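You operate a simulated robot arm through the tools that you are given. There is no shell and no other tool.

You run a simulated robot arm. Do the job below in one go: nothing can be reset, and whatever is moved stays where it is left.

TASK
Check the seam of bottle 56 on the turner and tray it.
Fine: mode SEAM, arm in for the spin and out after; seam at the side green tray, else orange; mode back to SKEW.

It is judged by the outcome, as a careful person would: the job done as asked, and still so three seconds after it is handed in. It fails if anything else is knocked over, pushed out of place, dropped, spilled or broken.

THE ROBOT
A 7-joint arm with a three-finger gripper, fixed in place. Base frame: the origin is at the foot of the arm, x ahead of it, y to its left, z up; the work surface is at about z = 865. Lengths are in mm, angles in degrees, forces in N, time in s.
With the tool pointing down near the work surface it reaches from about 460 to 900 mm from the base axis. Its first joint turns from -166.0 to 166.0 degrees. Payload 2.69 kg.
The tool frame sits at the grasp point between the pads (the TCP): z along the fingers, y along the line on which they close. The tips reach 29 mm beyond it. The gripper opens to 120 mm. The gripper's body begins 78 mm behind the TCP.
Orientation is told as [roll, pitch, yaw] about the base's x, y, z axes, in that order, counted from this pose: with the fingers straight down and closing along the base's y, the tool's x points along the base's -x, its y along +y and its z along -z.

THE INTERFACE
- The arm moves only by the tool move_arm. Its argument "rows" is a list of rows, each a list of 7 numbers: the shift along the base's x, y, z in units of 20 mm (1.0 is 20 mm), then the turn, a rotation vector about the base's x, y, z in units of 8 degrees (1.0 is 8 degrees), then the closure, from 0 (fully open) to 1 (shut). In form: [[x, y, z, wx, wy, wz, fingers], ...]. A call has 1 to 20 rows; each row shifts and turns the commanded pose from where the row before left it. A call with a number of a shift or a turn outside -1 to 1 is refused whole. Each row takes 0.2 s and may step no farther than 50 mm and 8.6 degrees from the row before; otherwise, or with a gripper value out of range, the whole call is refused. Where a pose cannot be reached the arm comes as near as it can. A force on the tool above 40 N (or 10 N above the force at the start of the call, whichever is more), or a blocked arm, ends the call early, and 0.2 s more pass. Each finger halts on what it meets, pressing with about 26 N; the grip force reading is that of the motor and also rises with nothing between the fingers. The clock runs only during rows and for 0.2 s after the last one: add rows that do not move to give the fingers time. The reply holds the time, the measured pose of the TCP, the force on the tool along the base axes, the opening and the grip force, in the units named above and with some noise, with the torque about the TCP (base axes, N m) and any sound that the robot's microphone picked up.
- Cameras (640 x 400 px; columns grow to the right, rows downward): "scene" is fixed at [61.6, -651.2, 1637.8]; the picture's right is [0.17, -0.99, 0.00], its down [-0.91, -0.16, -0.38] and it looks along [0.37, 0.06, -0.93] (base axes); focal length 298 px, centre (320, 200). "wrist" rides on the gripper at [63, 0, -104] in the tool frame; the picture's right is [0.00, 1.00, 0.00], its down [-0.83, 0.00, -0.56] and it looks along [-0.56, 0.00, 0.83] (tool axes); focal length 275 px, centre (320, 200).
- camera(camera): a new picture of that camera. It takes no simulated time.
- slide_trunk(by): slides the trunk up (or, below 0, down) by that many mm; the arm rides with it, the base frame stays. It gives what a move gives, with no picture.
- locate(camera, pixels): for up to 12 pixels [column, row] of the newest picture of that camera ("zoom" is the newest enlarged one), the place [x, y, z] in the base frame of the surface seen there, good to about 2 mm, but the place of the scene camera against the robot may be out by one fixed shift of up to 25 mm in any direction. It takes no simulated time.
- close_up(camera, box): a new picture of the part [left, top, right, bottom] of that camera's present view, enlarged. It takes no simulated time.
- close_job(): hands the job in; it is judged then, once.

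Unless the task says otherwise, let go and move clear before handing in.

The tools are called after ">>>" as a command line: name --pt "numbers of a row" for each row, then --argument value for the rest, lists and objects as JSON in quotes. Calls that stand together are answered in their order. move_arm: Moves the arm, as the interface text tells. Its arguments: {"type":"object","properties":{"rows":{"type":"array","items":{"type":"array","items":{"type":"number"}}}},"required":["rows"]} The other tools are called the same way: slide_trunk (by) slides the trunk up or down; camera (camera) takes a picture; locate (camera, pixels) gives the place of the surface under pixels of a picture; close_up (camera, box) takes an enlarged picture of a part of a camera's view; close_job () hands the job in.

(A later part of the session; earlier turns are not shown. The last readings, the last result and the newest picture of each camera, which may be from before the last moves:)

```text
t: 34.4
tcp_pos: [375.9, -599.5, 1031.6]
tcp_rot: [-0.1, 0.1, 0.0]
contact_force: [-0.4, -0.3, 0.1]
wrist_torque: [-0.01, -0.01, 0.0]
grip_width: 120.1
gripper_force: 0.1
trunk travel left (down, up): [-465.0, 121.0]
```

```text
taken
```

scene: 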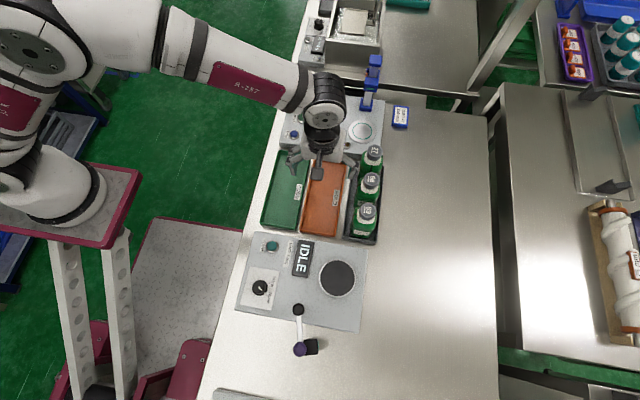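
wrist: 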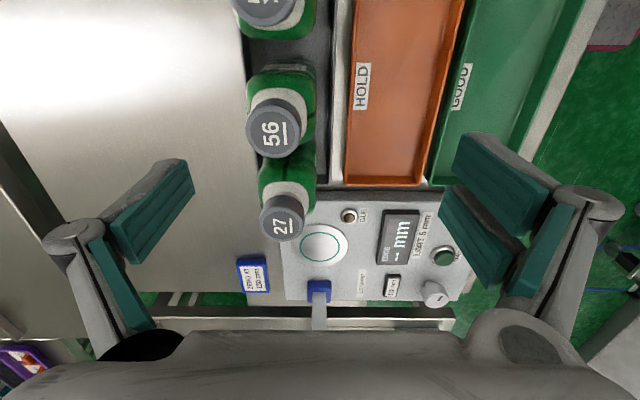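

Trunk is 60 below its start; TCP at (375.9,-599.5,1031.6). I'll rise to z≈1055 and move toward y=-718 over bottle 56.

>>> move_arm --pt "0 0 1 0 0 0 0" --pt "0 0 0.25 0 0 0 0" --pt "0.02 -0.99 0 0 0 0 0" --pt "0.02 -0.99 0 0 0 0 0" --pt "0.02 -0.99 0 0 0 0 0" --pt "0.02 -0.99 0 0 0 0 0" --pt "0.02 -0.99 0 0 0 0 0" --pt "0.02 -0.95 0 0 0 0 0" --pt "0 0 0 0 0 0 0"

>>> camera --camera "wrist"

```text
t: 36.4
tcp_pos: [378.7, -715.7, 1056.9]
tcp_rot: [0.0, 0.0, 0.1]
contact_force: [-0.1, 0.1, 0.0]
wrist_torque: [0.0, 0.0, 0.0]
grip_width: 119.9
gripper_force: 0.1
trunk travel left (down, up): [-465.0, 121.0]
```

```text
taken
```

wrist: 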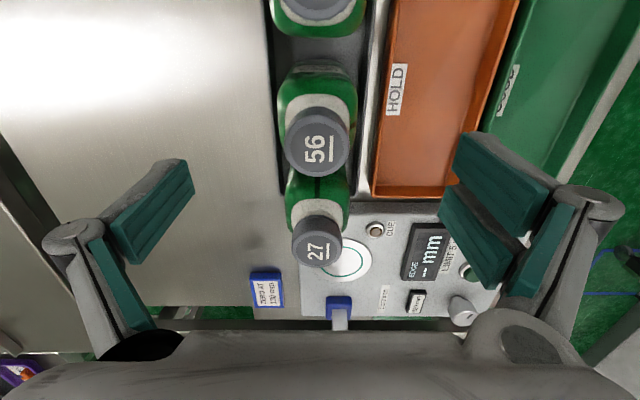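

No reach limit now, and the cap sits almost centred at col 317. I'll confirm with locate before descending.

>>> locate --camera "wrist" --pixels '[[317, 143], [286, 143], [349, 143], [317, 112], [317, 175], [278, 105], [357, 110], [317, 85]]'

>>> move_arm --pt "0 0 0 0 0 0 0"

```text
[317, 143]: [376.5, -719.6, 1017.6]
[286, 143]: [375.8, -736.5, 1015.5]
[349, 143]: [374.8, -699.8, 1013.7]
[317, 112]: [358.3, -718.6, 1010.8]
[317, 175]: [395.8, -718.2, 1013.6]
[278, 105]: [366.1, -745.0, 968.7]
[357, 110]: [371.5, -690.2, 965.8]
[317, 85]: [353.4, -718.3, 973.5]
```

```text
t: 36.8
tcp_pos: [379.5, -715.9, 1057.3]
tcp_rot: [0.0, 0.0, 0.1]
contact_force: [0.1, 0.1, -0.6]
wrist_torque: [0.03, -0.02, -0.02]
grip_width: 120.1
gripper_force: 0.0
trunk travel left (down, up): [-465.0, 121.0]
```

Bottle centre is (376.7,-717.8). I'll nudge by (-2,-2) and descend to TCP z≈952.

>>> move_arm --pt "-0.1 -0.1 0 0 0 0 0" --pt "0 0 -1 0 0 0 0" --pt "0 0 -1 0 0 0 0" --pt "0 0 -1 0 0 0 0" --pt "0 0 -1 0 0 0 0" --pt "0 0 -1 0 0 0 0" --pt "0 0 -0.25 0 0 0 0" --pt "0 0 0 0 0 0 0"

>>> camera --camera "wrist"

>>> close_up --camera "scene" --box '[300, 110, 430, 250]'

```text
t: 38.6
tcp_pos: [378.5, -724.4, 952.3]
tcp_rot: [0.1, 0.0, 0.1]
contact_force: [0.2, 0.1, -0.7]
wrist_torque: [-0.02, 0.02, 0.01]
grip_width: 120.2
gripper_force: 0.0
out of reach, approached as far as the arm can: row 4
trunk travel left (down, up): [-465.0, 121.0]
```

```text
taken
```

wrist: 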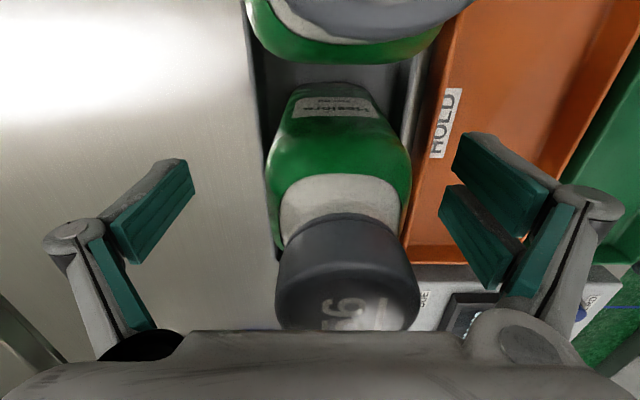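

```text
2.86 times, centred on (365, 180) of scene
```

zoom: 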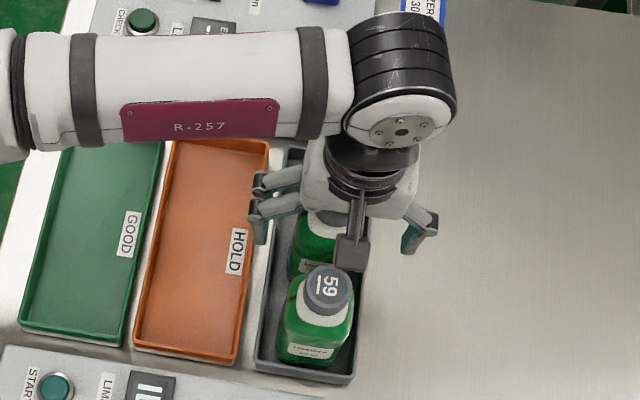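

Descending caused a small reach slip: TCP is at y=-724.4, and the bottle appears centred right at col ~340. I'll correct y by about +6.5 mm and x by -1.5 mm before gripping.

>>> move_arm --pt "-0.08 0.32 0 0 0 0 0" --pt "0 0 0 0 0 0 0"

>>> camera --camera "wrist"

```text
t: 39.2
tcp_pos: [378.9, -724.4, 952.4]
tcp_rot: [0.1, 0.0, 0.2]
contact_force: [0.2, -1.1, -0.3]
wrist_torque: [0.02, 0.01, -0.02]
grip_width: 120.1
gripper_force: 0.2
out of reach, approached as far as the arm can: row 1
trunk travel left (down, up): [-465.0, 121.0]
```

```text
taken
```

wrist: 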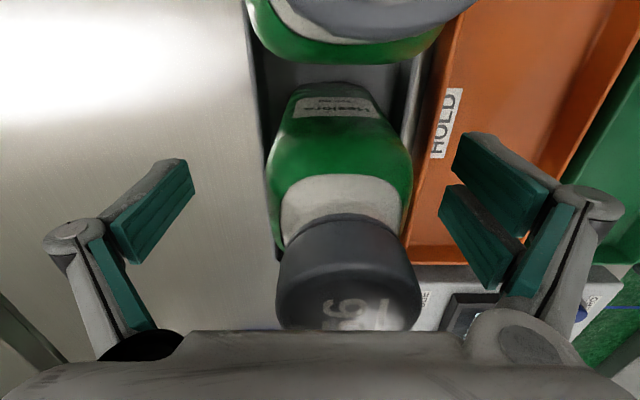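

The arm refuses a small inward shift at this height, likely a joint limit. I'll rise 40 mm, retry the shift, then descend again in smaller steps.

>>> move_arm --pt "0 0 1 0 0 0 0" --pt "0 0 1 0 0 0 0" --pt "-0.08 0.32 0 0 0 0 0" --pt "0 0 0 0 0 0 0"

```text
t: 40.2
tcp_pos: [379.0, -720.2, 990.1]
tcp_rot: [0.0, 0.1, 0.2]
contact_force: [-1.5, 0.7, -0.7]
wrist_torque: [0.02, -0.02, 0.04]
grip_width: 119.9
gripper_force: 0.1
trunk travel left (down, up): [-465.0, 121.0]
```

The shift worked at z=990. Now I'll descend in smaller steps.

>>> move_arm --pt "0 0.05 -0.5 0 0 0 0" --pt "0 0 -0.5 0 0 0 0" --pt "0 0 -0.5 0 0 0 0" --pt "0 0 0 0 0 0 0"

>>> camera --camera "wrist"

```text
t: 41.2
tcp_pos: [377.0, -718.3, 962.3]
tcp_rot: [0.0, 0.0, 0.2]
contact_force: [-0.1, -0.4, 0.6]
wrist_torque: [0.0, -0.01, -0.01]
grip_width: 120.2
gripper_force: 0.1
trunk travel left (down, up): [-465.0, 121.0]
```

```text
taken
```

wrist: 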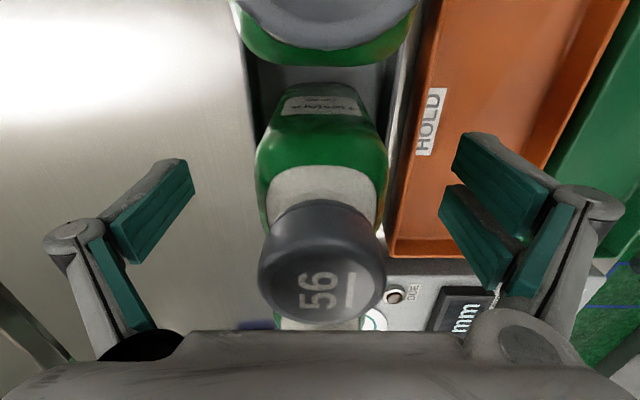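

TCP (377.0,-718.3,962) is centred on the bottle (body edges 256–388 in the wrist view). I'll close the fingers here.

>>> move_arm --pt "0 0 0 0 0 0 0.3" --pt "0 0 0 0 0 0 0.5" --pt "0 0 0 0 0 0 1" --pt "0 0 0 0 0 0 1"

>>> camera --camera "wrist"

```text
t: 42.2
tcp_pos: [377.0, -718.7, 961.6]
tcp_rot: [0.0, 0.0, 0.2]
contact_force: [-0.2, 0.5, 1.0]
wrist_torque: [0.09, 0.02, 0.02]
grip_width: 55.5
gripper_force: 25.6
trunk travel left (down, up): [-465.0, 121.0]
```

```text
taken
```

wrist: 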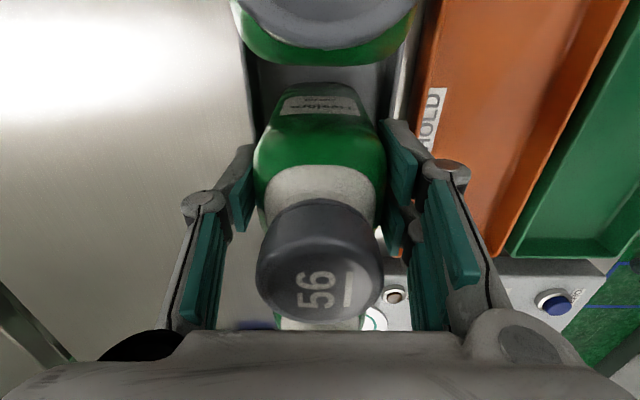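

Gripped at 55.5 mm with 25.6 N. I'll lift 60 mm and check.

>>> move_arm --pt "0 0 0.5 0 0 0 1" --pt "0 0 0.5 0 0 0 1" --pt "0 0 0.5 0 0 0 1" --pt "0 0 0.5 0 0 0 1" --pt "0 0 0.5 0 0 0 1" --pt "0 0 0.5 0 0 0 1" --pt "0 0 0.5 0 0 0 1"

>>> camera --camera "wrist"

>>> close_up --camera "scene" --box '[300, 110, 430, 250]'

```text
t: 43.8
tcp_pos: [377.1, -718.6, 1033.2]
tcp_rot: [0.0, 0.0, 0.2]
contact_force: [0.6, -0.3, -3.2]
wrist_torque: [0.02, 0.01, 0.01]
grip_width: 55.6
gripper_force: 25.5
trunk travel left (down, up): [-465.0, 121.0]
```

```text
taken
```

wrist: 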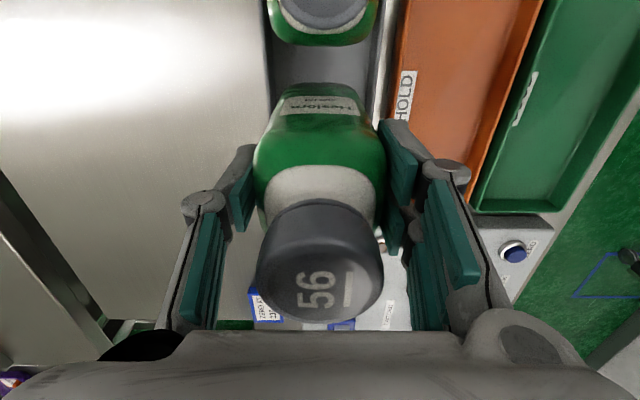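

```text
2.86 times, centred on (365, 180) of scene
```

zoom: 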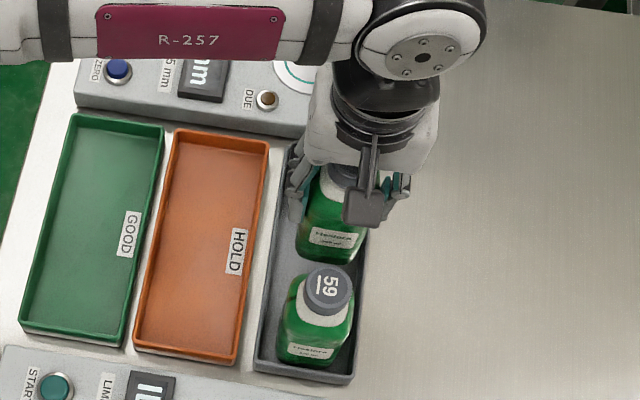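

The bottle is lifted cleanly (3 N, base ≈ z 938). Before moving, I'll measure the turntable centre again in a scene close-up with the known shift.

>>> close_up --camera "scene" --box '[300, 245, 370, 315]'

```text
5.71 times, centred on (335, 280) of scene
```

zoom: 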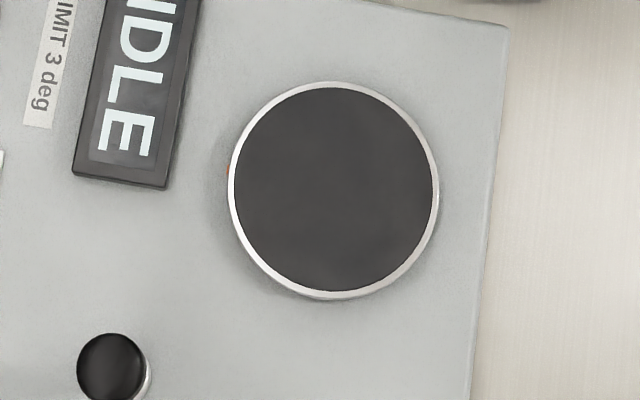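

>>> locate --camera "zoom" --pixels '[[333, 189], [240, 189], [428, 189], [333, 95], [333, 285], [265, 120], [400, 120], [265, 260], [400, 260], [230, 170], [112, 368], [118, 160]]'

```text
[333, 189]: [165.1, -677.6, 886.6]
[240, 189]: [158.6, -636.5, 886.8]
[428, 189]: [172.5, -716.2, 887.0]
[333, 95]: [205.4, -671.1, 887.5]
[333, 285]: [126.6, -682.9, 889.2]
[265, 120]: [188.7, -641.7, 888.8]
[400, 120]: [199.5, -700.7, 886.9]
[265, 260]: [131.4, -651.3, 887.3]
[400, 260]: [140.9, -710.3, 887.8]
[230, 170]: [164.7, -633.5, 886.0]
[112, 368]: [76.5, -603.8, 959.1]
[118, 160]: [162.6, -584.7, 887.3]
```

Scene says turntable centre (165.7,-676.8) uncorrected. I'll pin the scene shift more precisely using bottle 59's cap, which I measured by wrist.

>>> close_up --camera "scene" --box '[340, 190, 400, 250]'

```text
6.67 times, centred on (370, 220) of scene
```

zoom: 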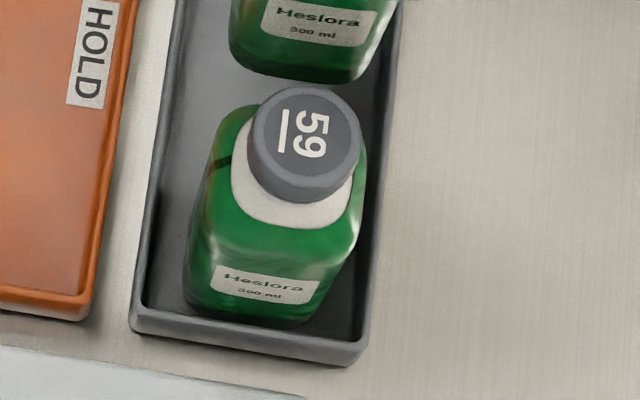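

>>> locate --camera "zoom" --pixels '[[306, 136], [260, 136], [354, 136], [306, 93], [306, 180], [135, 320], [357, 355]]'

>>> locate --camera "wrist" --pixels '[[322, 5], [402, 98], [512, 250], [470, 205]]'

```text
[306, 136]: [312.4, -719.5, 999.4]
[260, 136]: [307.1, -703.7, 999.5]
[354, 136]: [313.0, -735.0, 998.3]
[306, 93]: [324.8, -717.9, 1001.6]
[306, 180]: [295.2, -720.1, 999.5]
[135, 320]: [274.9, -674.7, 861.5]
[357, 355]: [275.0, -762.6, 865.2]
```

```text
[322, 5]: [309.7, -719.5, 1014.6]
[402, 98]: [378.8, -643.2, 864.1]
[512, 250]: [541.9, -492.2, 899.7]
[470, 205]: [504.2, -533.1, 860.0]
```

Scene shift averages (-10,+1,+15), putting the turntable centre at about (154,-675). I'll carry the bottle inward over the orange tray, then toward the turner.

>>> move_arm --pt "0 0.98 0 0 0 0 1" --pt "0 0.98 0 0 0 0 1" --pt "0 0.98 0 0 0 0 1" --pt "0 0.98 0 0 0 0 1" --pt "0 0.8 0 0 0 0 1" --pt "-0.93 0 0 0 0 0 1" --pt "-0.93 0 0 0 0 0 1" --pt "-0.93 0 0 0 0 0 1" --pt "-0.93 0 0 0 0 0 1" --pt "-0.93 0 0 0 0 0 1" --pt "-0.93 0 0 0 0 0 1" --pt "-0.93 0 0 0 0 0 1" --pt "-0.93 0 0 0 0 0 1" --pt "-0.93 0 0 0 0 0 1" --pt "-0.93 0 0 0 0 0 1" --pt "-0.93 -0.5 0 0 0 0 1" --pt "-0.93 -0.8 0 0 0 0 1" --pt "0 -0.8 0 0 0 0 1" --pt "0 -0.4 0 0 0 0 1" --pt "0 0 0 0 0 0 1"

>>> camera --camera "wrist"

>>> camera --camera "scene"

```text
t: 48.0
tcp_pos: [151.9, -674.3, 1032.0]
tcp_rot: [0.0, 0.0, 0.1]
contact_force: [0.7, -0.4, -3.1]
wrist_torque: [0.02, 0.05, -0.01]
grip_width: 55.4
gripper_force: 25.8
trunk travel left (down, up): [-465.0, 121.0]
```

```text
taken
```

wrist: 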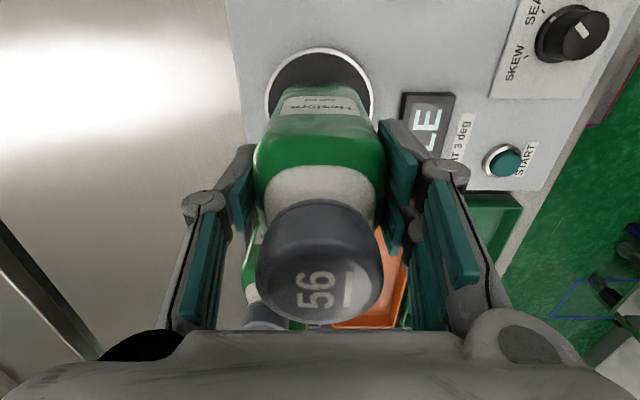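

```text
taken
```

scene: 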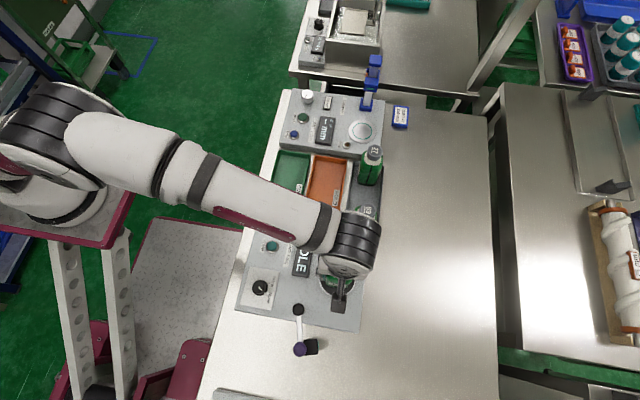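

The disc is centred in columns (ring edges at 266 and 375 → 320), so y is aligned. I'll locate the ring points for x.

>>> close_up --camera "wrist" --box '[250, 30, 390, 150]'

>>> locate --camera "wrist" --pixels '[[320, 53], [275, 85], [368, 85], [275, 75], [365, 75], [285, 65], [355, 65]]'

```text
3.33 times, centred on (320, 90) of wrist
```

zoom: 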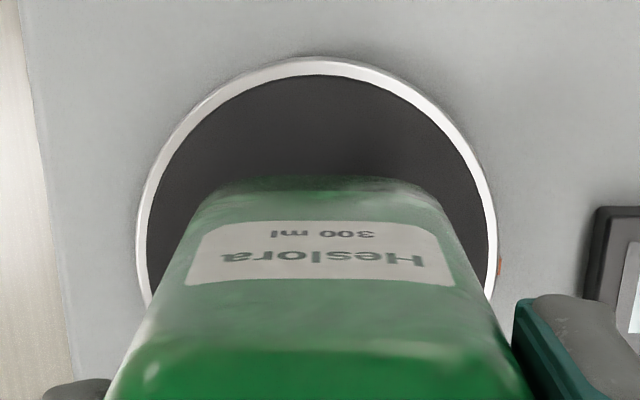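

```text
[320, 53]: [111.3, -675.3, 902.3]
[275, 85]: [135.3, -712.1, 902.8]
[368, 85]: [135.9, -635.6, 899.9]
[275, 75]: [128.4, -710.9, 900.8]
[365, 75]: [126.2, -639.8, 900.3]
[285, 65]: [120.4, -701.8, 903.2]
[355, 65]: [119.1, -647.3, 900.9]
```

The disc centre works out at about (150.5,-674.5), matching the TCP within 1.5 mm. I'll lower the bottle most of the way.

>>> move_arm --pt "-0.05 0 -0.5 0 0 0 1" --pt "0 0 -0.5 0 0 0 1" --pt "0 0 -0.4 0 0 0 1" --pt "0 0 0 0 0 0 1"

>>> close_up --camera "wrist" --box '[230, 30, 410, 170]'

```text
t: 49.0
tcp_pos: [151.2, -674.0, 1002.3]
tcp_rot: [0.1, 0.0, 0.3]
contact_force: [-0.6, 0.3, -2.7]
wrist_torque: [0.03, -0.04, 0.04]
grip_width: 55.6
gripper_force: 26.2
trunk travel left (down, up): [-465.0, 121.0]
```

```text
2.86 times, centred on (320, 100) of wrist
```

zoom: 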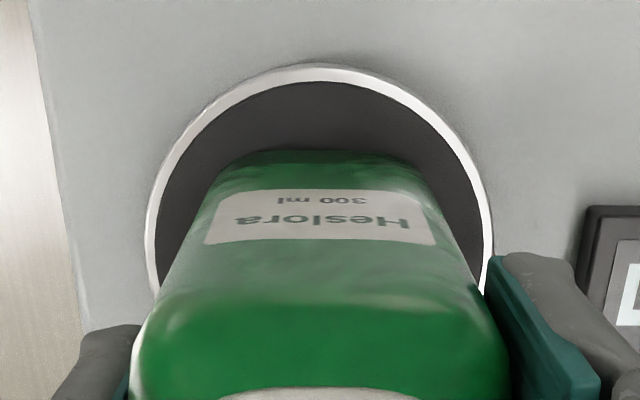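

Still hanging free (2.7 N). I'll lower in 1 mm steps and watch the force.

>>> move_arm --pt "0 0 -0.05 0 0 0 1" --pt "0 0 -0.05 0 0 0 1" --pt "0 0 0 0 0 0 1"

```text
t: 49.8
tcp_pos: [151.7, -674.4, 1001.4]
tcp_rot: [0.0, -0.1, 0.1]
contact_force: [0.2, -0.8, -3.7]
wrist_torque: [-0.01, 0.05, 0.01]
grip_width: 55.8
gripper_force: 26.3
trunk travel left (down, up): [-465.0, 121.0]
```

>>> move_arm --pt "0 0 -0.05 0 0 0 1" --pt "0 0 -0.05 0 0 0 1" --pt "0 0 0 0 0 0 1"

```text
t: 50.6
tcp_pos: [151.7, -673.1, 1000.8]
tcp_rot: [-0.1, 0.0, 0.1]
contact_force: [-0.2, 2.0, 9.2]
wrist_torque: [0.48, -0.02, 0.01]
grip_width: 55.6
gripper_force: 25.9
trunk travel left (down, up): [-465.0, 121.0]
```

The base has met the disc (+9.2 N). I'll ease up half a millimetre and open the fingers.

>>> move_arm --pt "0 0 0.03 0 0 0 1" --pt "0 0 0 0 0 0 0.5" --pt "0 0 0 0 0 0 0.4" --pt "0 0 0 0 0 0 0.25" --pt "0 0 0 0 0 0 0.25"

>>> camera --camera "wrist"

```text
t: 51.8
tcp_pos: [152.0, -673.4, 1000.0]
tcp_rot: [-0.1, -0.1, 0.1]
contact_force: [0.0, 0.6, -0.3]
wrist_torque: [0.01, 0.0, -0.01]
grip_width: 90.0
gripper_force: 0.1
trunk travel left (down, up): [-465.0, 121.0]
```

```text
taken
```

wrist: 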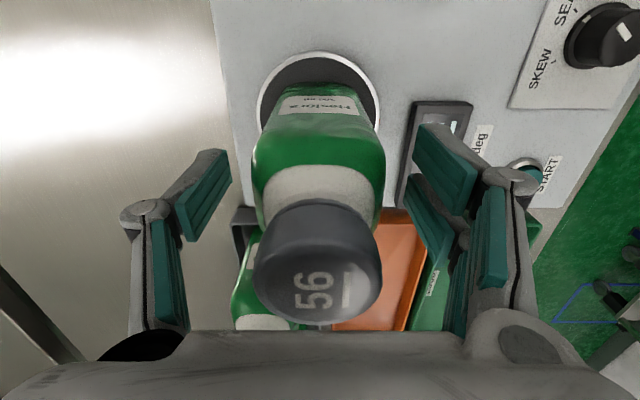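

The bottle stands free on the disc. I'll rise straight up 120 mm to clear the cap.

>>> move_arm --pt "0 0 0.5 0 0 0 0.25" --pt "0 0 1 0 0 0 0.25" --pt "0 0 1 0 0 0 0.25" --pt "0 0 1 0 0 0 0.25" --pt "0 0 1 0 0 0 0.25" --pt "0 0 1 0 0 0 0.25" --pt "0 0 1 0 0 0 0.25" --pt "0 0 0 0 0 0 0.25"

>>> camera --camera "wrist"

>>> camera --camera "scene"

```text
t: 53.6
tcp_pos: [152.7, -672.7, 1131.7]
tcp_rot: [0.0, 0.0, 0.0]
contact_force: [0.2, -0.2, -0.2]
wrist_torque: [-0.01, 0.04, -0.04]
grip_width: 90.0
gripper_force: 0.1
trunk travel left (down, up): [-465.0, 121.0]
```

```text
taken
```

wrist: 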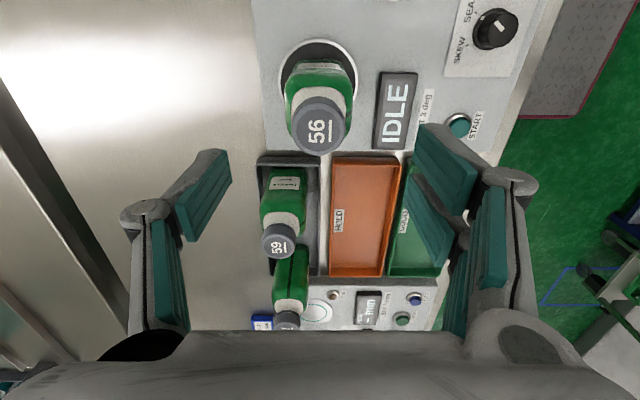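

```text
taken
```

scene: 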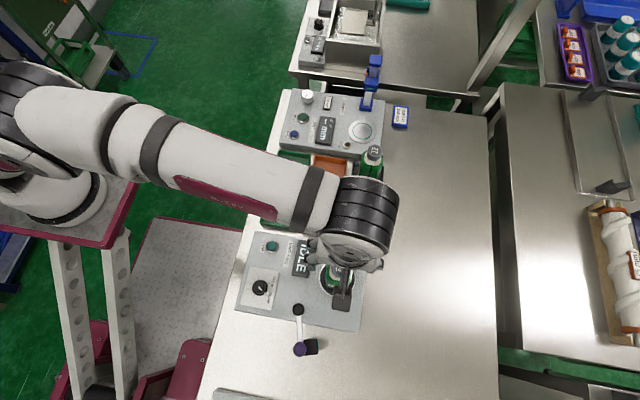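

Bottle 56 stands on the disc. Now I'll move over the lever knob at about (-9,-618) and view it from above.

>>> move_arm --pt "-0.9 0.305 0 0 0 0 0.25" --pt "-0.9 0.305 0 0 0 0 0.25" --pt "-0.9 0.305 0 0 0 0 0.4" --pt "-0.9 0.305 0 0 0 0 0.4" --pt "-0.9 0.305 0 0 0 0 0.4" --pt "-0.9 0.305 0 0 0 0 0.4" --pt "-0.9 0.305 0 0 0 0 0.4" --pt "-0.9 0.305 0 0 0 0 0.4" --pt "-0.9 0.305 0 0 0 0 0.4" --pt "0 0 0 0 0 0 0.4"

>>> camera --camera "wrist"

>>> camera --camera "scene"

```text
t: 55.8
tcp_pos: [-10.3, -620.5, 1129.9]
tcp_rot: [0.0, 0.0, 0.2]
contact_force: [0.2, 0.6, -0.2]
wrist_torque: [0.01, -0.01, 0.03]
grip_width: 72.0
gripper_force: 0.1
trunk travel left (down, up): [-465.0, 121.0]
```

```text
taken
```

wrist: 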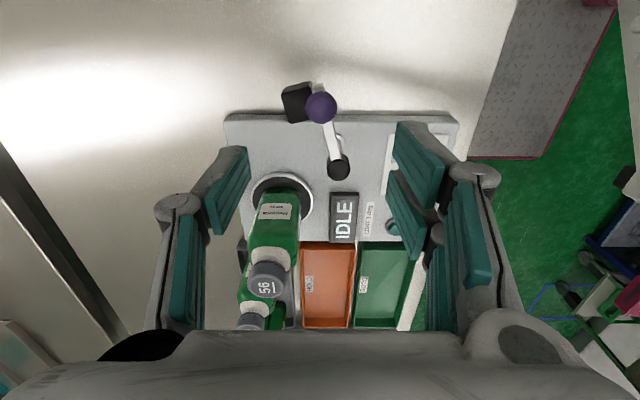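

```text
taken
```

scene: 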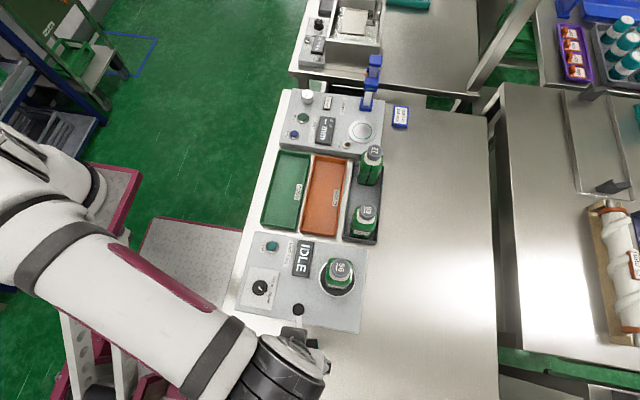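

>>> close_up --camera "wrist" --box '[265, 70, 375, 190]'

>>> close_up --camera "scene" --box '[300, 240, 380, 330]'

>>> close_up --camera "wrist" --box '[265, 70, 375, 190]'

>>> locate --camera "zoom" --pixels '[[322, 122], [275, 122], [368, 122], [322, 75], [322, 170], [380, 325], [365, 250], [230, 110], [230, 60], [350, 325], [410, 325]]'

```text
3.33 times, centred on (320, 130) of wrist
```

zoom: 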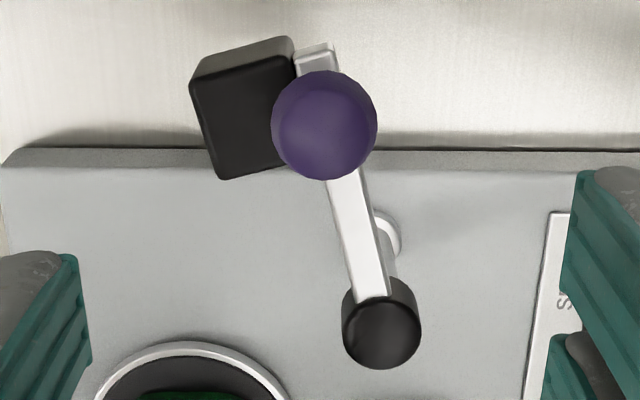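

```text
4.44 times, centred on (340, 285) of scene
```

zoom: 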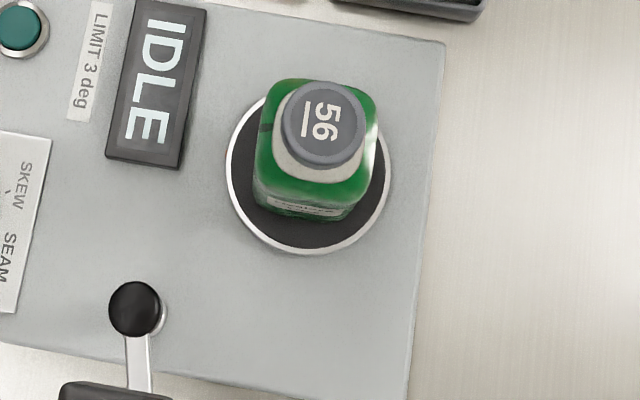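

```text
3.33 times, centred on (320, 130) of wrist
```

zoom: 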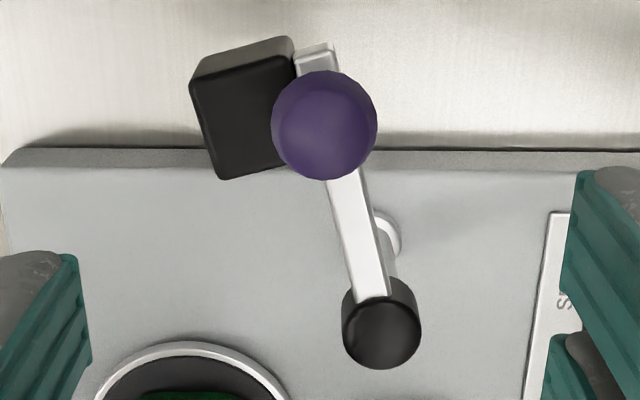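

```text
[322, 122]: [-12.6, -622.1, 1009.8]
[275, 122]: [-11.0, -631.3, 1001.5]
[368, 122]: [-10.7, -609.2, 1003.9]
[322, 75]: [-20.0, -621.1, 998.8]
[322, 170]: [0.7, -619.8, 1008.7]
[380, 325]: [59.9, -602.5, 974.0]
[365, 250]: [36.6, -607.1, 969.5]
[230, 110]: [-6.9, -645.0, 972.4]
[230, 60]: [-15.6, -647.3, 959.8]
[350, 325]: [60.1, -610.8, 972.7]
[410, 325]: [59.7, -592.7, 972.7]
```

The lever knob is a sphere centred about (-8.5,-620.5,996), r≈13.6; the pivot is at (61,-601.5). I'll descend to TCP z≈1013 with fingers straddling the knob, tips above the lever bar.

>>> move_arm --pt "0.09 0 -1 0 0 0 0.4" --pt "0 0 -1 0 0 0 0.4" --pt "0 0 -1 0 0 0 0.4" --pt "0 0 -1 0 0 0 0.4" --pt "0 0 -1 0 0 0 0.4" --pt "0 0 -0.8 0 0 0 0.4" --pt "0 0 0 0 0 0 0.4"

>>> camera --camera "wrist"

```text
t: 57.4
tcp_pos: [-7.1, -620.1, 1016.0]
tcp_rot: [-0.1, 0.0, 0.1]
contact_force: [0.3, 0.4, 0.0]
wrist_torque: [0.01, -0.04, 0.02]
grip_width: 71.7
gripper_force: 0.1
trunk travel left (down, up): [-465.0, 121.0]
```

```text
taken
```

wrist: 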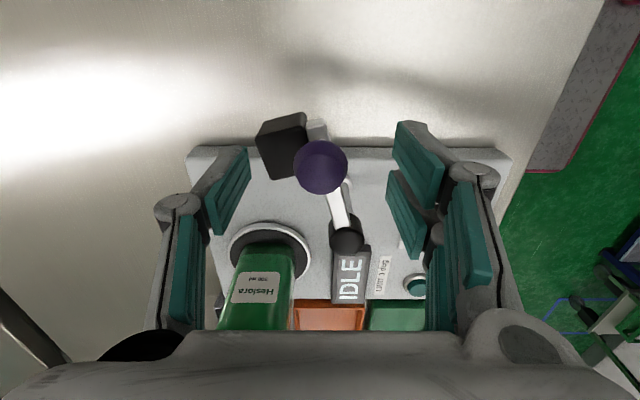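

The knob is centred between the fingers (col 320). I'll lower 3 mm and close on it.

>>> move_arm --pt "0 0 -0.15 0 0 0 0.5" --pt "0 0 0 0 0 0 0.7" --pt "0 0 0 0 0 0 1" --pt "0 0 0 0 0 0 1"

>>> close_up --camera "wrist" --box '[200, 80, 440, 300]'

```text
t: 58.4
tcp_pos: [-7.7, -619.8, 1010.7]
tcp_rot: [-0.1, 0.0, 0.2]
contact_force: [-1.2, -4.0, -0.4]
wrist_torque: [-0.15, 0.05, -0.03]
grip_width: 26.2
gripper_force: 45.2
trunk travel left (down, up): [-465.0, 121.0]
```

```text
1.82 times, centred on (320, 190) of wrist
```

zoom: 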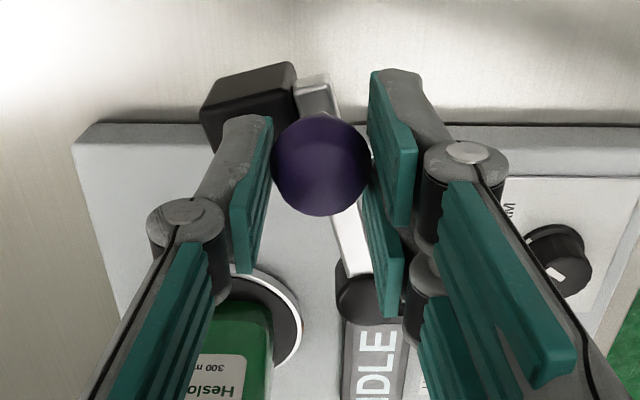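

Knob gripped at 26 mm. Now I'll swing the lever counterclockwise in 8° steps, starting with three.

>>> move_arm --pt "0.165 -0.475 0 0 0 0 1" --pt "0.23 -0.445 0 0 0 0 1" --pt "0.29 -0.405 0 0 0 0 1"

>>> close_up --camera "wrist" --box '[200, 80, 440, 300]'

```text
t: 59.2
tcp_pos: [5.2, -645.4, 1011.4]
tcp_rot: [0.1, 0.0, 0.2]
contact_force: [-0.1, 6.8, -2.0]
wrist_torque: [0.07, 0.23, 0.43]
grip_width: 26.2
gripper_force: 45.2
trunk travel left (down, up): [-465.0, 121.0]
```

```text
1.82 times, centred on (320, 190) of wrist
```

zoom: 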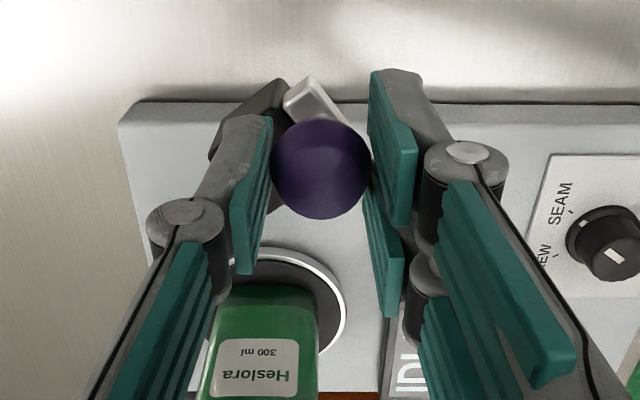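

The lever follows with modest force (7 N). I'll continue along the arc.

>>> move_arm --pt "0.345 -0.365 0 0 0 0 1" --pt "0.39 -0.31 0 0 0 0 1" --pt "0.43 -0.255 0 0 0 0 1"

>>> close_up --camera "wrist" --box '[180, 80, 440, 320]'

>>> camera --camera "scene"

```text
t: 60.0
tcp_pos: [27.9, -665.5, 1011.5]
tcp_rot: [-0.2, 0.0, 0.1]
contact_force: [-10.1, -7.7, -12.1]
wrist_torque: [-0.15, 0.65, 0.42]
grip_width: 26.2
gripper_force: 45.0
trunk travel left (down, up): [-465.0, 121.0]
```

```text
1.67 times, centred on (310, 200) of wrist
```

zoom: 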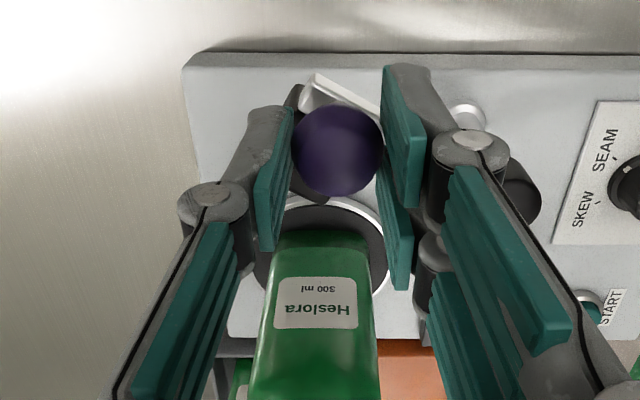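

```text
taken
```

scene: 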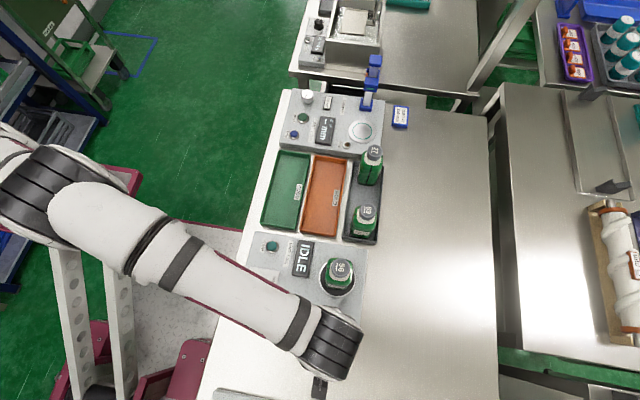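

At (27.9,-665.5) the force shows I'm slightly inside the true arc. I'll bias outward 1.5 mm and continue two steps.

>>> move_arm --pt "0.43 -0.26 0 0 0 0 1" --pt "0.47 -0.15 0 0 0 0 1"

>>> close_up --camera "wrist" --box '[180, 60, 440, 300]'

```text
t: 60.6
tcp_pos: [48.1, -673.2, 1012.8]
tcp_rot: [0.0, -0.2, 0.1]
contact_force: [-6.3, -2.5, -6.2]
wrist_torque: [0.14, 0.43, 0.33]
grip_width: 26.5
gripper_force: 44.8
trunk travel left (down, up): [-465.0, 121.0]
```

```text
1.67 times, centred on (310, 180) of wrist
```

zoom: 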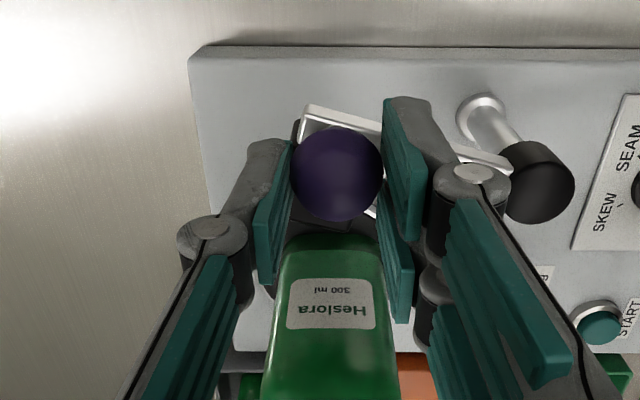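

The lever is at about -100° and still moving freely. I'll continue one step at a time toward the end stop.

>>> move_arm --pt "0.45 -0.05 0 0 0 0 1" --pt "0 0 0 0 0 0 1"

>>> close_up --camera "wrist" --box '[180, 60, 440, 300]'

>>> close_up --camera "scene" --box '[270, 230, 390, 350]'

```text
t: 61.2
tcp_pos: [57.5, -675.2, 1012.2]
tcp_rot: [-0.1, -0.1, 0.2]
contact_force: [-3.8, 0.6, 1.6]
wrist_torque: [0.08, 0.51, 0.24]
grip_width: 26.1
gripper_force: 45.1
trunk travel left (down, up): [-465.0, 121.0]
```

```text
1.67 times, centred on (310, 180) of wrist
```

zoom: 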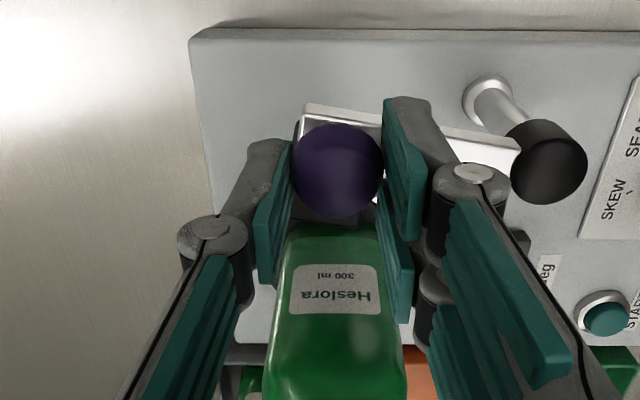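

```text
3.33 times, centred on (330, 290) of scene
```

zoom: 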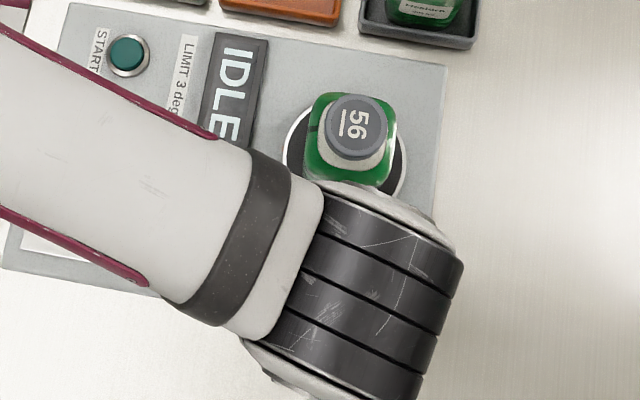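

Now about -93°, still light force. I'll continue with 4 mm steps, feeling for the stop.

>>> move_arm --pt "0.2 0 0 0 0 0 1" --pt "0 0 0 0 0 0 1"

>>> move_arm --pt "0.2 0.02 0 0 0 0 1" --pt "0 0 0 0 0 0 1"

>>> close_up --camera "wrist" --box '[180, 60, 440, 300]'

```text
t: 61.8
tcp_pos: [60.0, -674.4, 1010.9]
tcp_rot: [-0.2, -0.1, 0.2]
contact_force: [-5.9, -9.0, -1.6]
wrist_torque: [-0.21, 0.4, 0.33]
grip_width: 26.4
gripper_force: 44.6
trunk travel left (down, up): [-465.0, 121.0]
```

```text
t: 62.4
tcp_pos: [65.4, -675.1, 1011.1]
tcp_rot: [-0.4, 0.0, 0.2]
contact_force: [-4.8, -24.3, 0.2]
wrist_torque: [-0.39, 0.47, 0.37]
grip_width: 26.2
gripper_force: 45.2
trunk travel left (down, up): [-465.0, 121.0]
```

```text
1.67 times, centred on (310, 180) of wrist
```

zoom: 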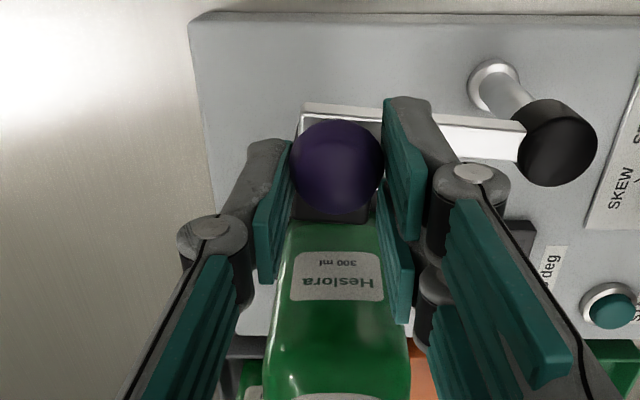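

Sideways force along the lever is -24 N, meaning I'm cutting inside the arc; I'll relieve 2 mm in y and continue gently in x.

>>> move_arm --pt "0.0 -0.1 0 0 0 0 1" --pt "0.15 0 0 0 0 0 1" --pt "0 0 0 0 0 0 1"

>>> locate --camera "wrist" --pixels '[[458, 156], [440, 145], [300, 128], [365, 132], [320, 150]]'

>>> close_up --camera "wrist" --box '[180, 60, 500, 300]'

```text
t: 63.2
tcp_pos: [67.5, -675.1, 1011.4]
tcp_rot: [-0.2, 0.0, 0.3]
contact_force: [-5.1, -19.9, 4.7]
wrist_torque: [-0.3, 0.25, 0.4]
grip_width: 26.3
gripper_force: 44.9
trunk travel left (down, up): [-465.0, 121.0]
```

```text
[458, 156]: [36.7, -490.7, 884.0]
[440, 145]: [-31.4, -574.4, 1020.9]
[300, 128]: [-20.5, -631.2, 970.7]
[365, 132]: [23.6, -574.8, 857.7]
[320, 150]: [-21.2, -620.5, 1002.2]
```

```text
1.67 times, centred on (340, 180) of wrist
```

zoom: 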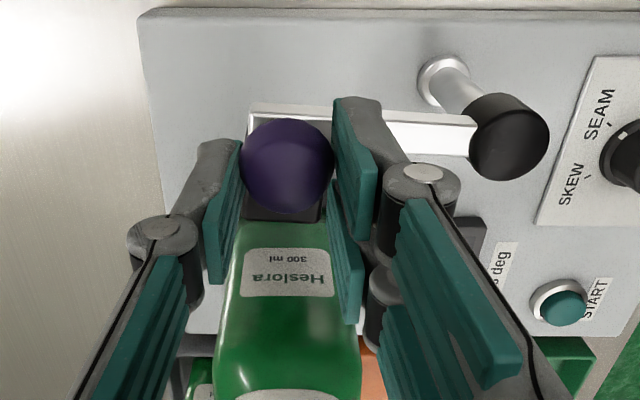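

I'll locate the pivot cap and knob in this newest zoom to get the lever angle.

>>> locate --camera "zoom" --pixels '[[510, 140], [480, 135], [287, 160], [260, 112], [460, 125], [440, 65], [285, 212], [255, 210], [315, 212], [290, 235], [562, 308]]'

```text
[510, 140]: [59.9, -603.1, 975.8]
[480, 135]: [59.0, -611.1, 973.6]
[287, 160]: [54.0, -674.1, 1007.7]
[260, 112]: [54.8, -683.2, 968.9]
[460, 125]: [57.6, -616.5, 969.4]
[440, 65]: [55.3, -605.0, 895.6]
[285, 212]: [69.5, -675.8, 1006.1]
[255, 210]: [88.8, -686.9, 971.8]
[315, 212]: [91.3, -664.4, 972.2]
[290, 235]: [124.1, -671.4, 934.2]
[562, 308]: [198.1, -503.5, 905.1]
```

The lever bar reads about -92° and the knob has slipped ~6 mm back in my fingers, so I need a firmer push to find the stop. I'll release, lift, and look at the arm's state.

>>> move_arm --pt "-0.1 -0.1 0 0 0 0 1" --pt "-0.1 0 0 0 0 0 0.75" --pt "0 0 0 0 0 0 0.55" --pt "0 0 0 0 0 0 0.55" --pt "0 0 1 0 0 0 0.55" --pt "0 0 1 0 0 0 0.55" --pt "0 0 1 0 0 0 0.55" --pt "0 0 0 0 0 0 0.55"

>>> close_up --camera "wrist" --box '[200, 20, 480, 240]'

```text
t: 65.0
tcp_pos: [62.0, -678.3, 1068.6]
tcp_rot: [-0.1, 0.0, 0.2]
contact_force: [0.2, 0.2, -0.1]
wrist_torque: [0.02, -0.01, 0.0]
grip_width: 54.1
gripper_force: 0.1
trunk travel left (down, up): [-465.0, 121.0]
```

```text
1.82 times, centred on (340, 130) of wrist
```

zoom: 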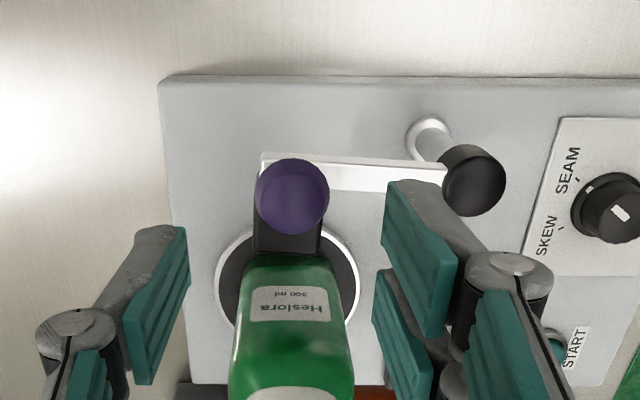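

>>> locate --camera "zoom" --pixels '[[292, 190], [258, 195], [326, 195], [292, 162], [475, 182], [430, 165], [345, 162], [270, 155], [258, 225], [320, 240], [290, 265], [270, 250]]'

>>> close_up --camera "scene" --box '[270, 240, 390, 350]'

```text
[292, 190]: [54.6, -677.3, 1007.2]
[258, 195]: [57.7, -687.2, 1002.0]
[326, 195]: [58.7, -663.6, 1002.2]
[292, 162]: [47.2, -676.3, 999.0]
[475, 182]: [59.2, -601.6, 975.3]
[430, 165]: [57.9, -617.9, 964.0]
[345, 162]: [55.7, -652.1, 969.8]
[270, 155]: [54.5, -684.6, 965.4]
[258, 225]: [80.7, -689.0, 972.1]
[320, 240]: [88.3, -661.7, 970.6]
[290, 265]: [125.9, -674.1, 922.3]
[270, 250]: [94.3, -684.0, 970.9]
```

```text
3.64 times, centred on (330, 295) of scene
```

zoom: 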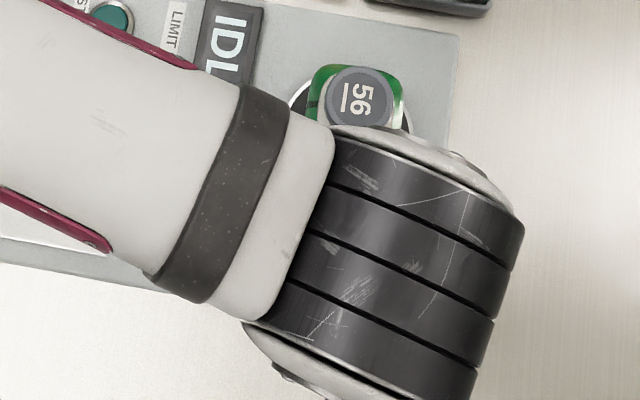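

The knob is now at about (59,-675.5), lever angle ≈ -91.5°, sensor facing the bottle with ~30 mm gap. I'll check for a firm stop by pushing the knob from behind (+x) with closed fingers.

>>> move_arm --pt "-0.9 0.1 0 0 0 0 0.8" --pt "-0.95 0 0 0 0 0 1" --pt "0 0 -0.9 0 0 0 1" --pt "0 0 -0.9 0 0 0 1" --pt "0 0 -0.95 0 0 0 1" --pt "0 0 0 0 0 0 1"

>>> close_up --camera "wrist" --box '[180, 60, 500, 300]'

```text
t: 66.4
tcp_pos: [23.9, -676.0, 1015.3]
tcp_rot: [-0.1, 0.1, 0.2]
contact_force: [-0.5, -0.7, 0.6]
wrist_torque: [-0.01, 0.02, -0.03]
grip_width: 0.3
gripper_force: 26.3
trunk travel left (down, up): [-465.0, 121.0]
```

```text
1.67 times, centred on (340, 180) of wrist
```

zoom: 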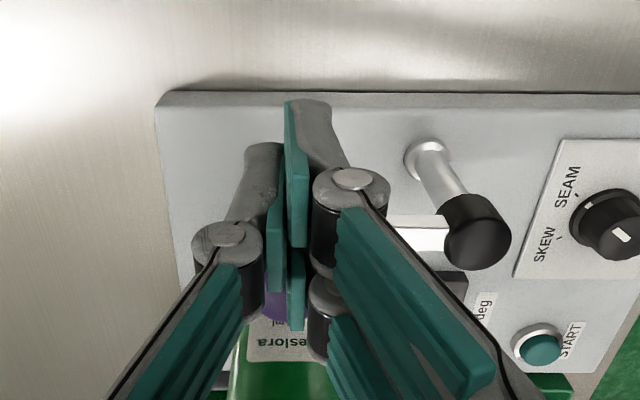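

Closed fingers are behind the knob. I'll advance to near contact, then in small steps.

>>> move_arm --pt "0.4 0 0 0 0 0 1" --pt "0.2 0 0 0 0 0 1" --pt "0 0 0 0 0 0 1"

>>> move_arm --pt "0.15 0 0 0 0 0 1" --pt "0 0 0 0 0 0 1"

>>> move_arm --pt "0.1 0 0 0 0 0 1" --pt "0 0 0 0 0 0 1"

```text
t: 67.2
tcp_pos: [29.9, -675.7, 1014.7]
tcp_rot: [0.0, 0.5, -0.1]
contact_force: [-39.8, -7.0, -5.7]
wrist_torque: [-0.36, 0.88, -0.14]
grip_width: 0.1
gripper_force: 26.3
trunk travel left (down, up): [-465.0, 121.0]
```

```text
t: 67.6
tcp_pos: [30.1, -674.4, 1016.1]
tcp_rot: [-0.1, 1.0, -0.3]
contact_force: [-11.9, -1.6, -1.6]
wrist_torque: [-0.14, 0.27, -0.04]
grip_width: 0.0
gripper_force: 25.9
trunk travel left (down, up): [-465.0, 121.0]
stopped in row 2: the force on the tool passed its limit at 52 N (the readings are from after the stop); the commanded pose is now the measured one
```

```text
t: 68.2
tcp_pos: [29.8, -673.8, 1016.1]
tcp_rot: [-0.1, 1.0, -0.3]
contact_force: [-26.5, -6.4, -2.6]
wrist_torque: [-0.36, 0.62, -0.12]
grip_width: 0.1
gripper_force: 25.7
trunk travel left (down, up): [-465.0, 121.0]
```

The knob resists 40–50 N without moving, so the lever is firmly at its "in" stop. I'll back off, rise, and look.

>>> move_arm --pt "-0.5 0 0 0 0 0 1" --pt "-0.5 0 0.2 0 -0.12 0.03 1" --pt "0 0 1 0 0 0 1" --pt "0 0 1 0 0 0 1" --pt "0 0 1 0 0 0 1" --pt "0 0 1 0 0 0 1" --pt "0 0 1 0 0 0 1" --pt "-0.5 0.9 0.5 0 0 0 1" --pt "-0.5 0.9 0.5 0 0 0 1" --pt "-0.5 0.9 0.5 0 0 0 1" --pt "0 0.9 0.5 0 0 0 1" --pt "0 0.9 0 0 0 0 1" --pt "0 0 0 0 0 0 1"

>>> camera --camera "wrist"

>>> camera --camera "scene"

```text
t: 71.0
tcp_pos: [-17.6, -584.1, 1159.4]
tcp_rot: [-0.2, -0.2, -0.1]
contact_force: [0.4, 0.6, 0.1]
wrist_torque: [0.03, 0.02, 0.04]
grip_width: 0.2
gripper_force: 25.6
trunk travel left (down, up): [-465.0, 121.0]
```

```text
taken
```

wrist: 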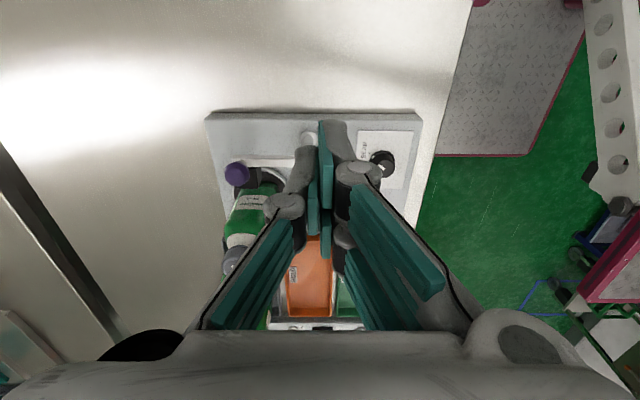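

```text
taken
```

scene: 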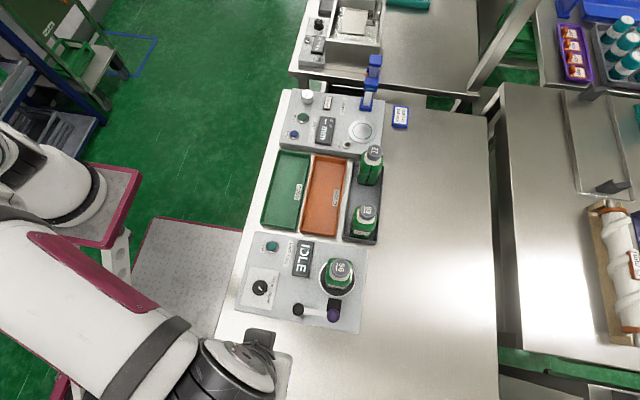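

>>> close_up --camera "scene" --box '[230, 230, 380, 340]'

>>> close_up --camera "scene" --box '[300, 245, 370, 330]'

```text
3.64 times, centred on (305, 285) of scene
```

zoom: 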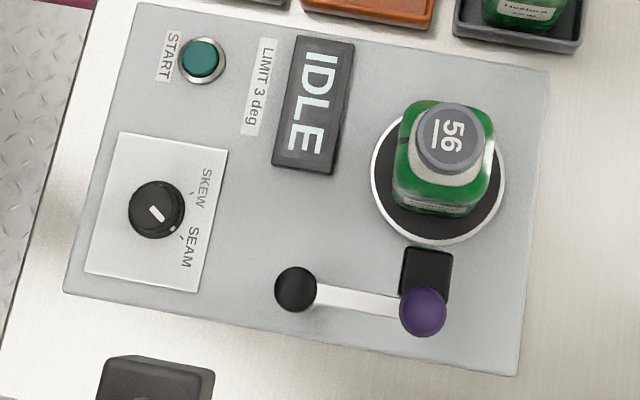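

```text
4.71 times, centred on (335, 288) of scene
```

zoom: 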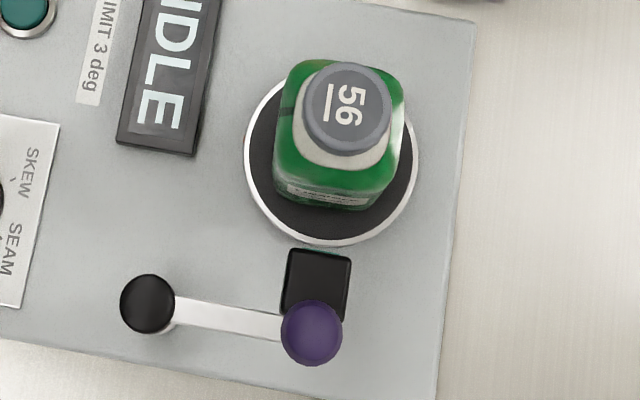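

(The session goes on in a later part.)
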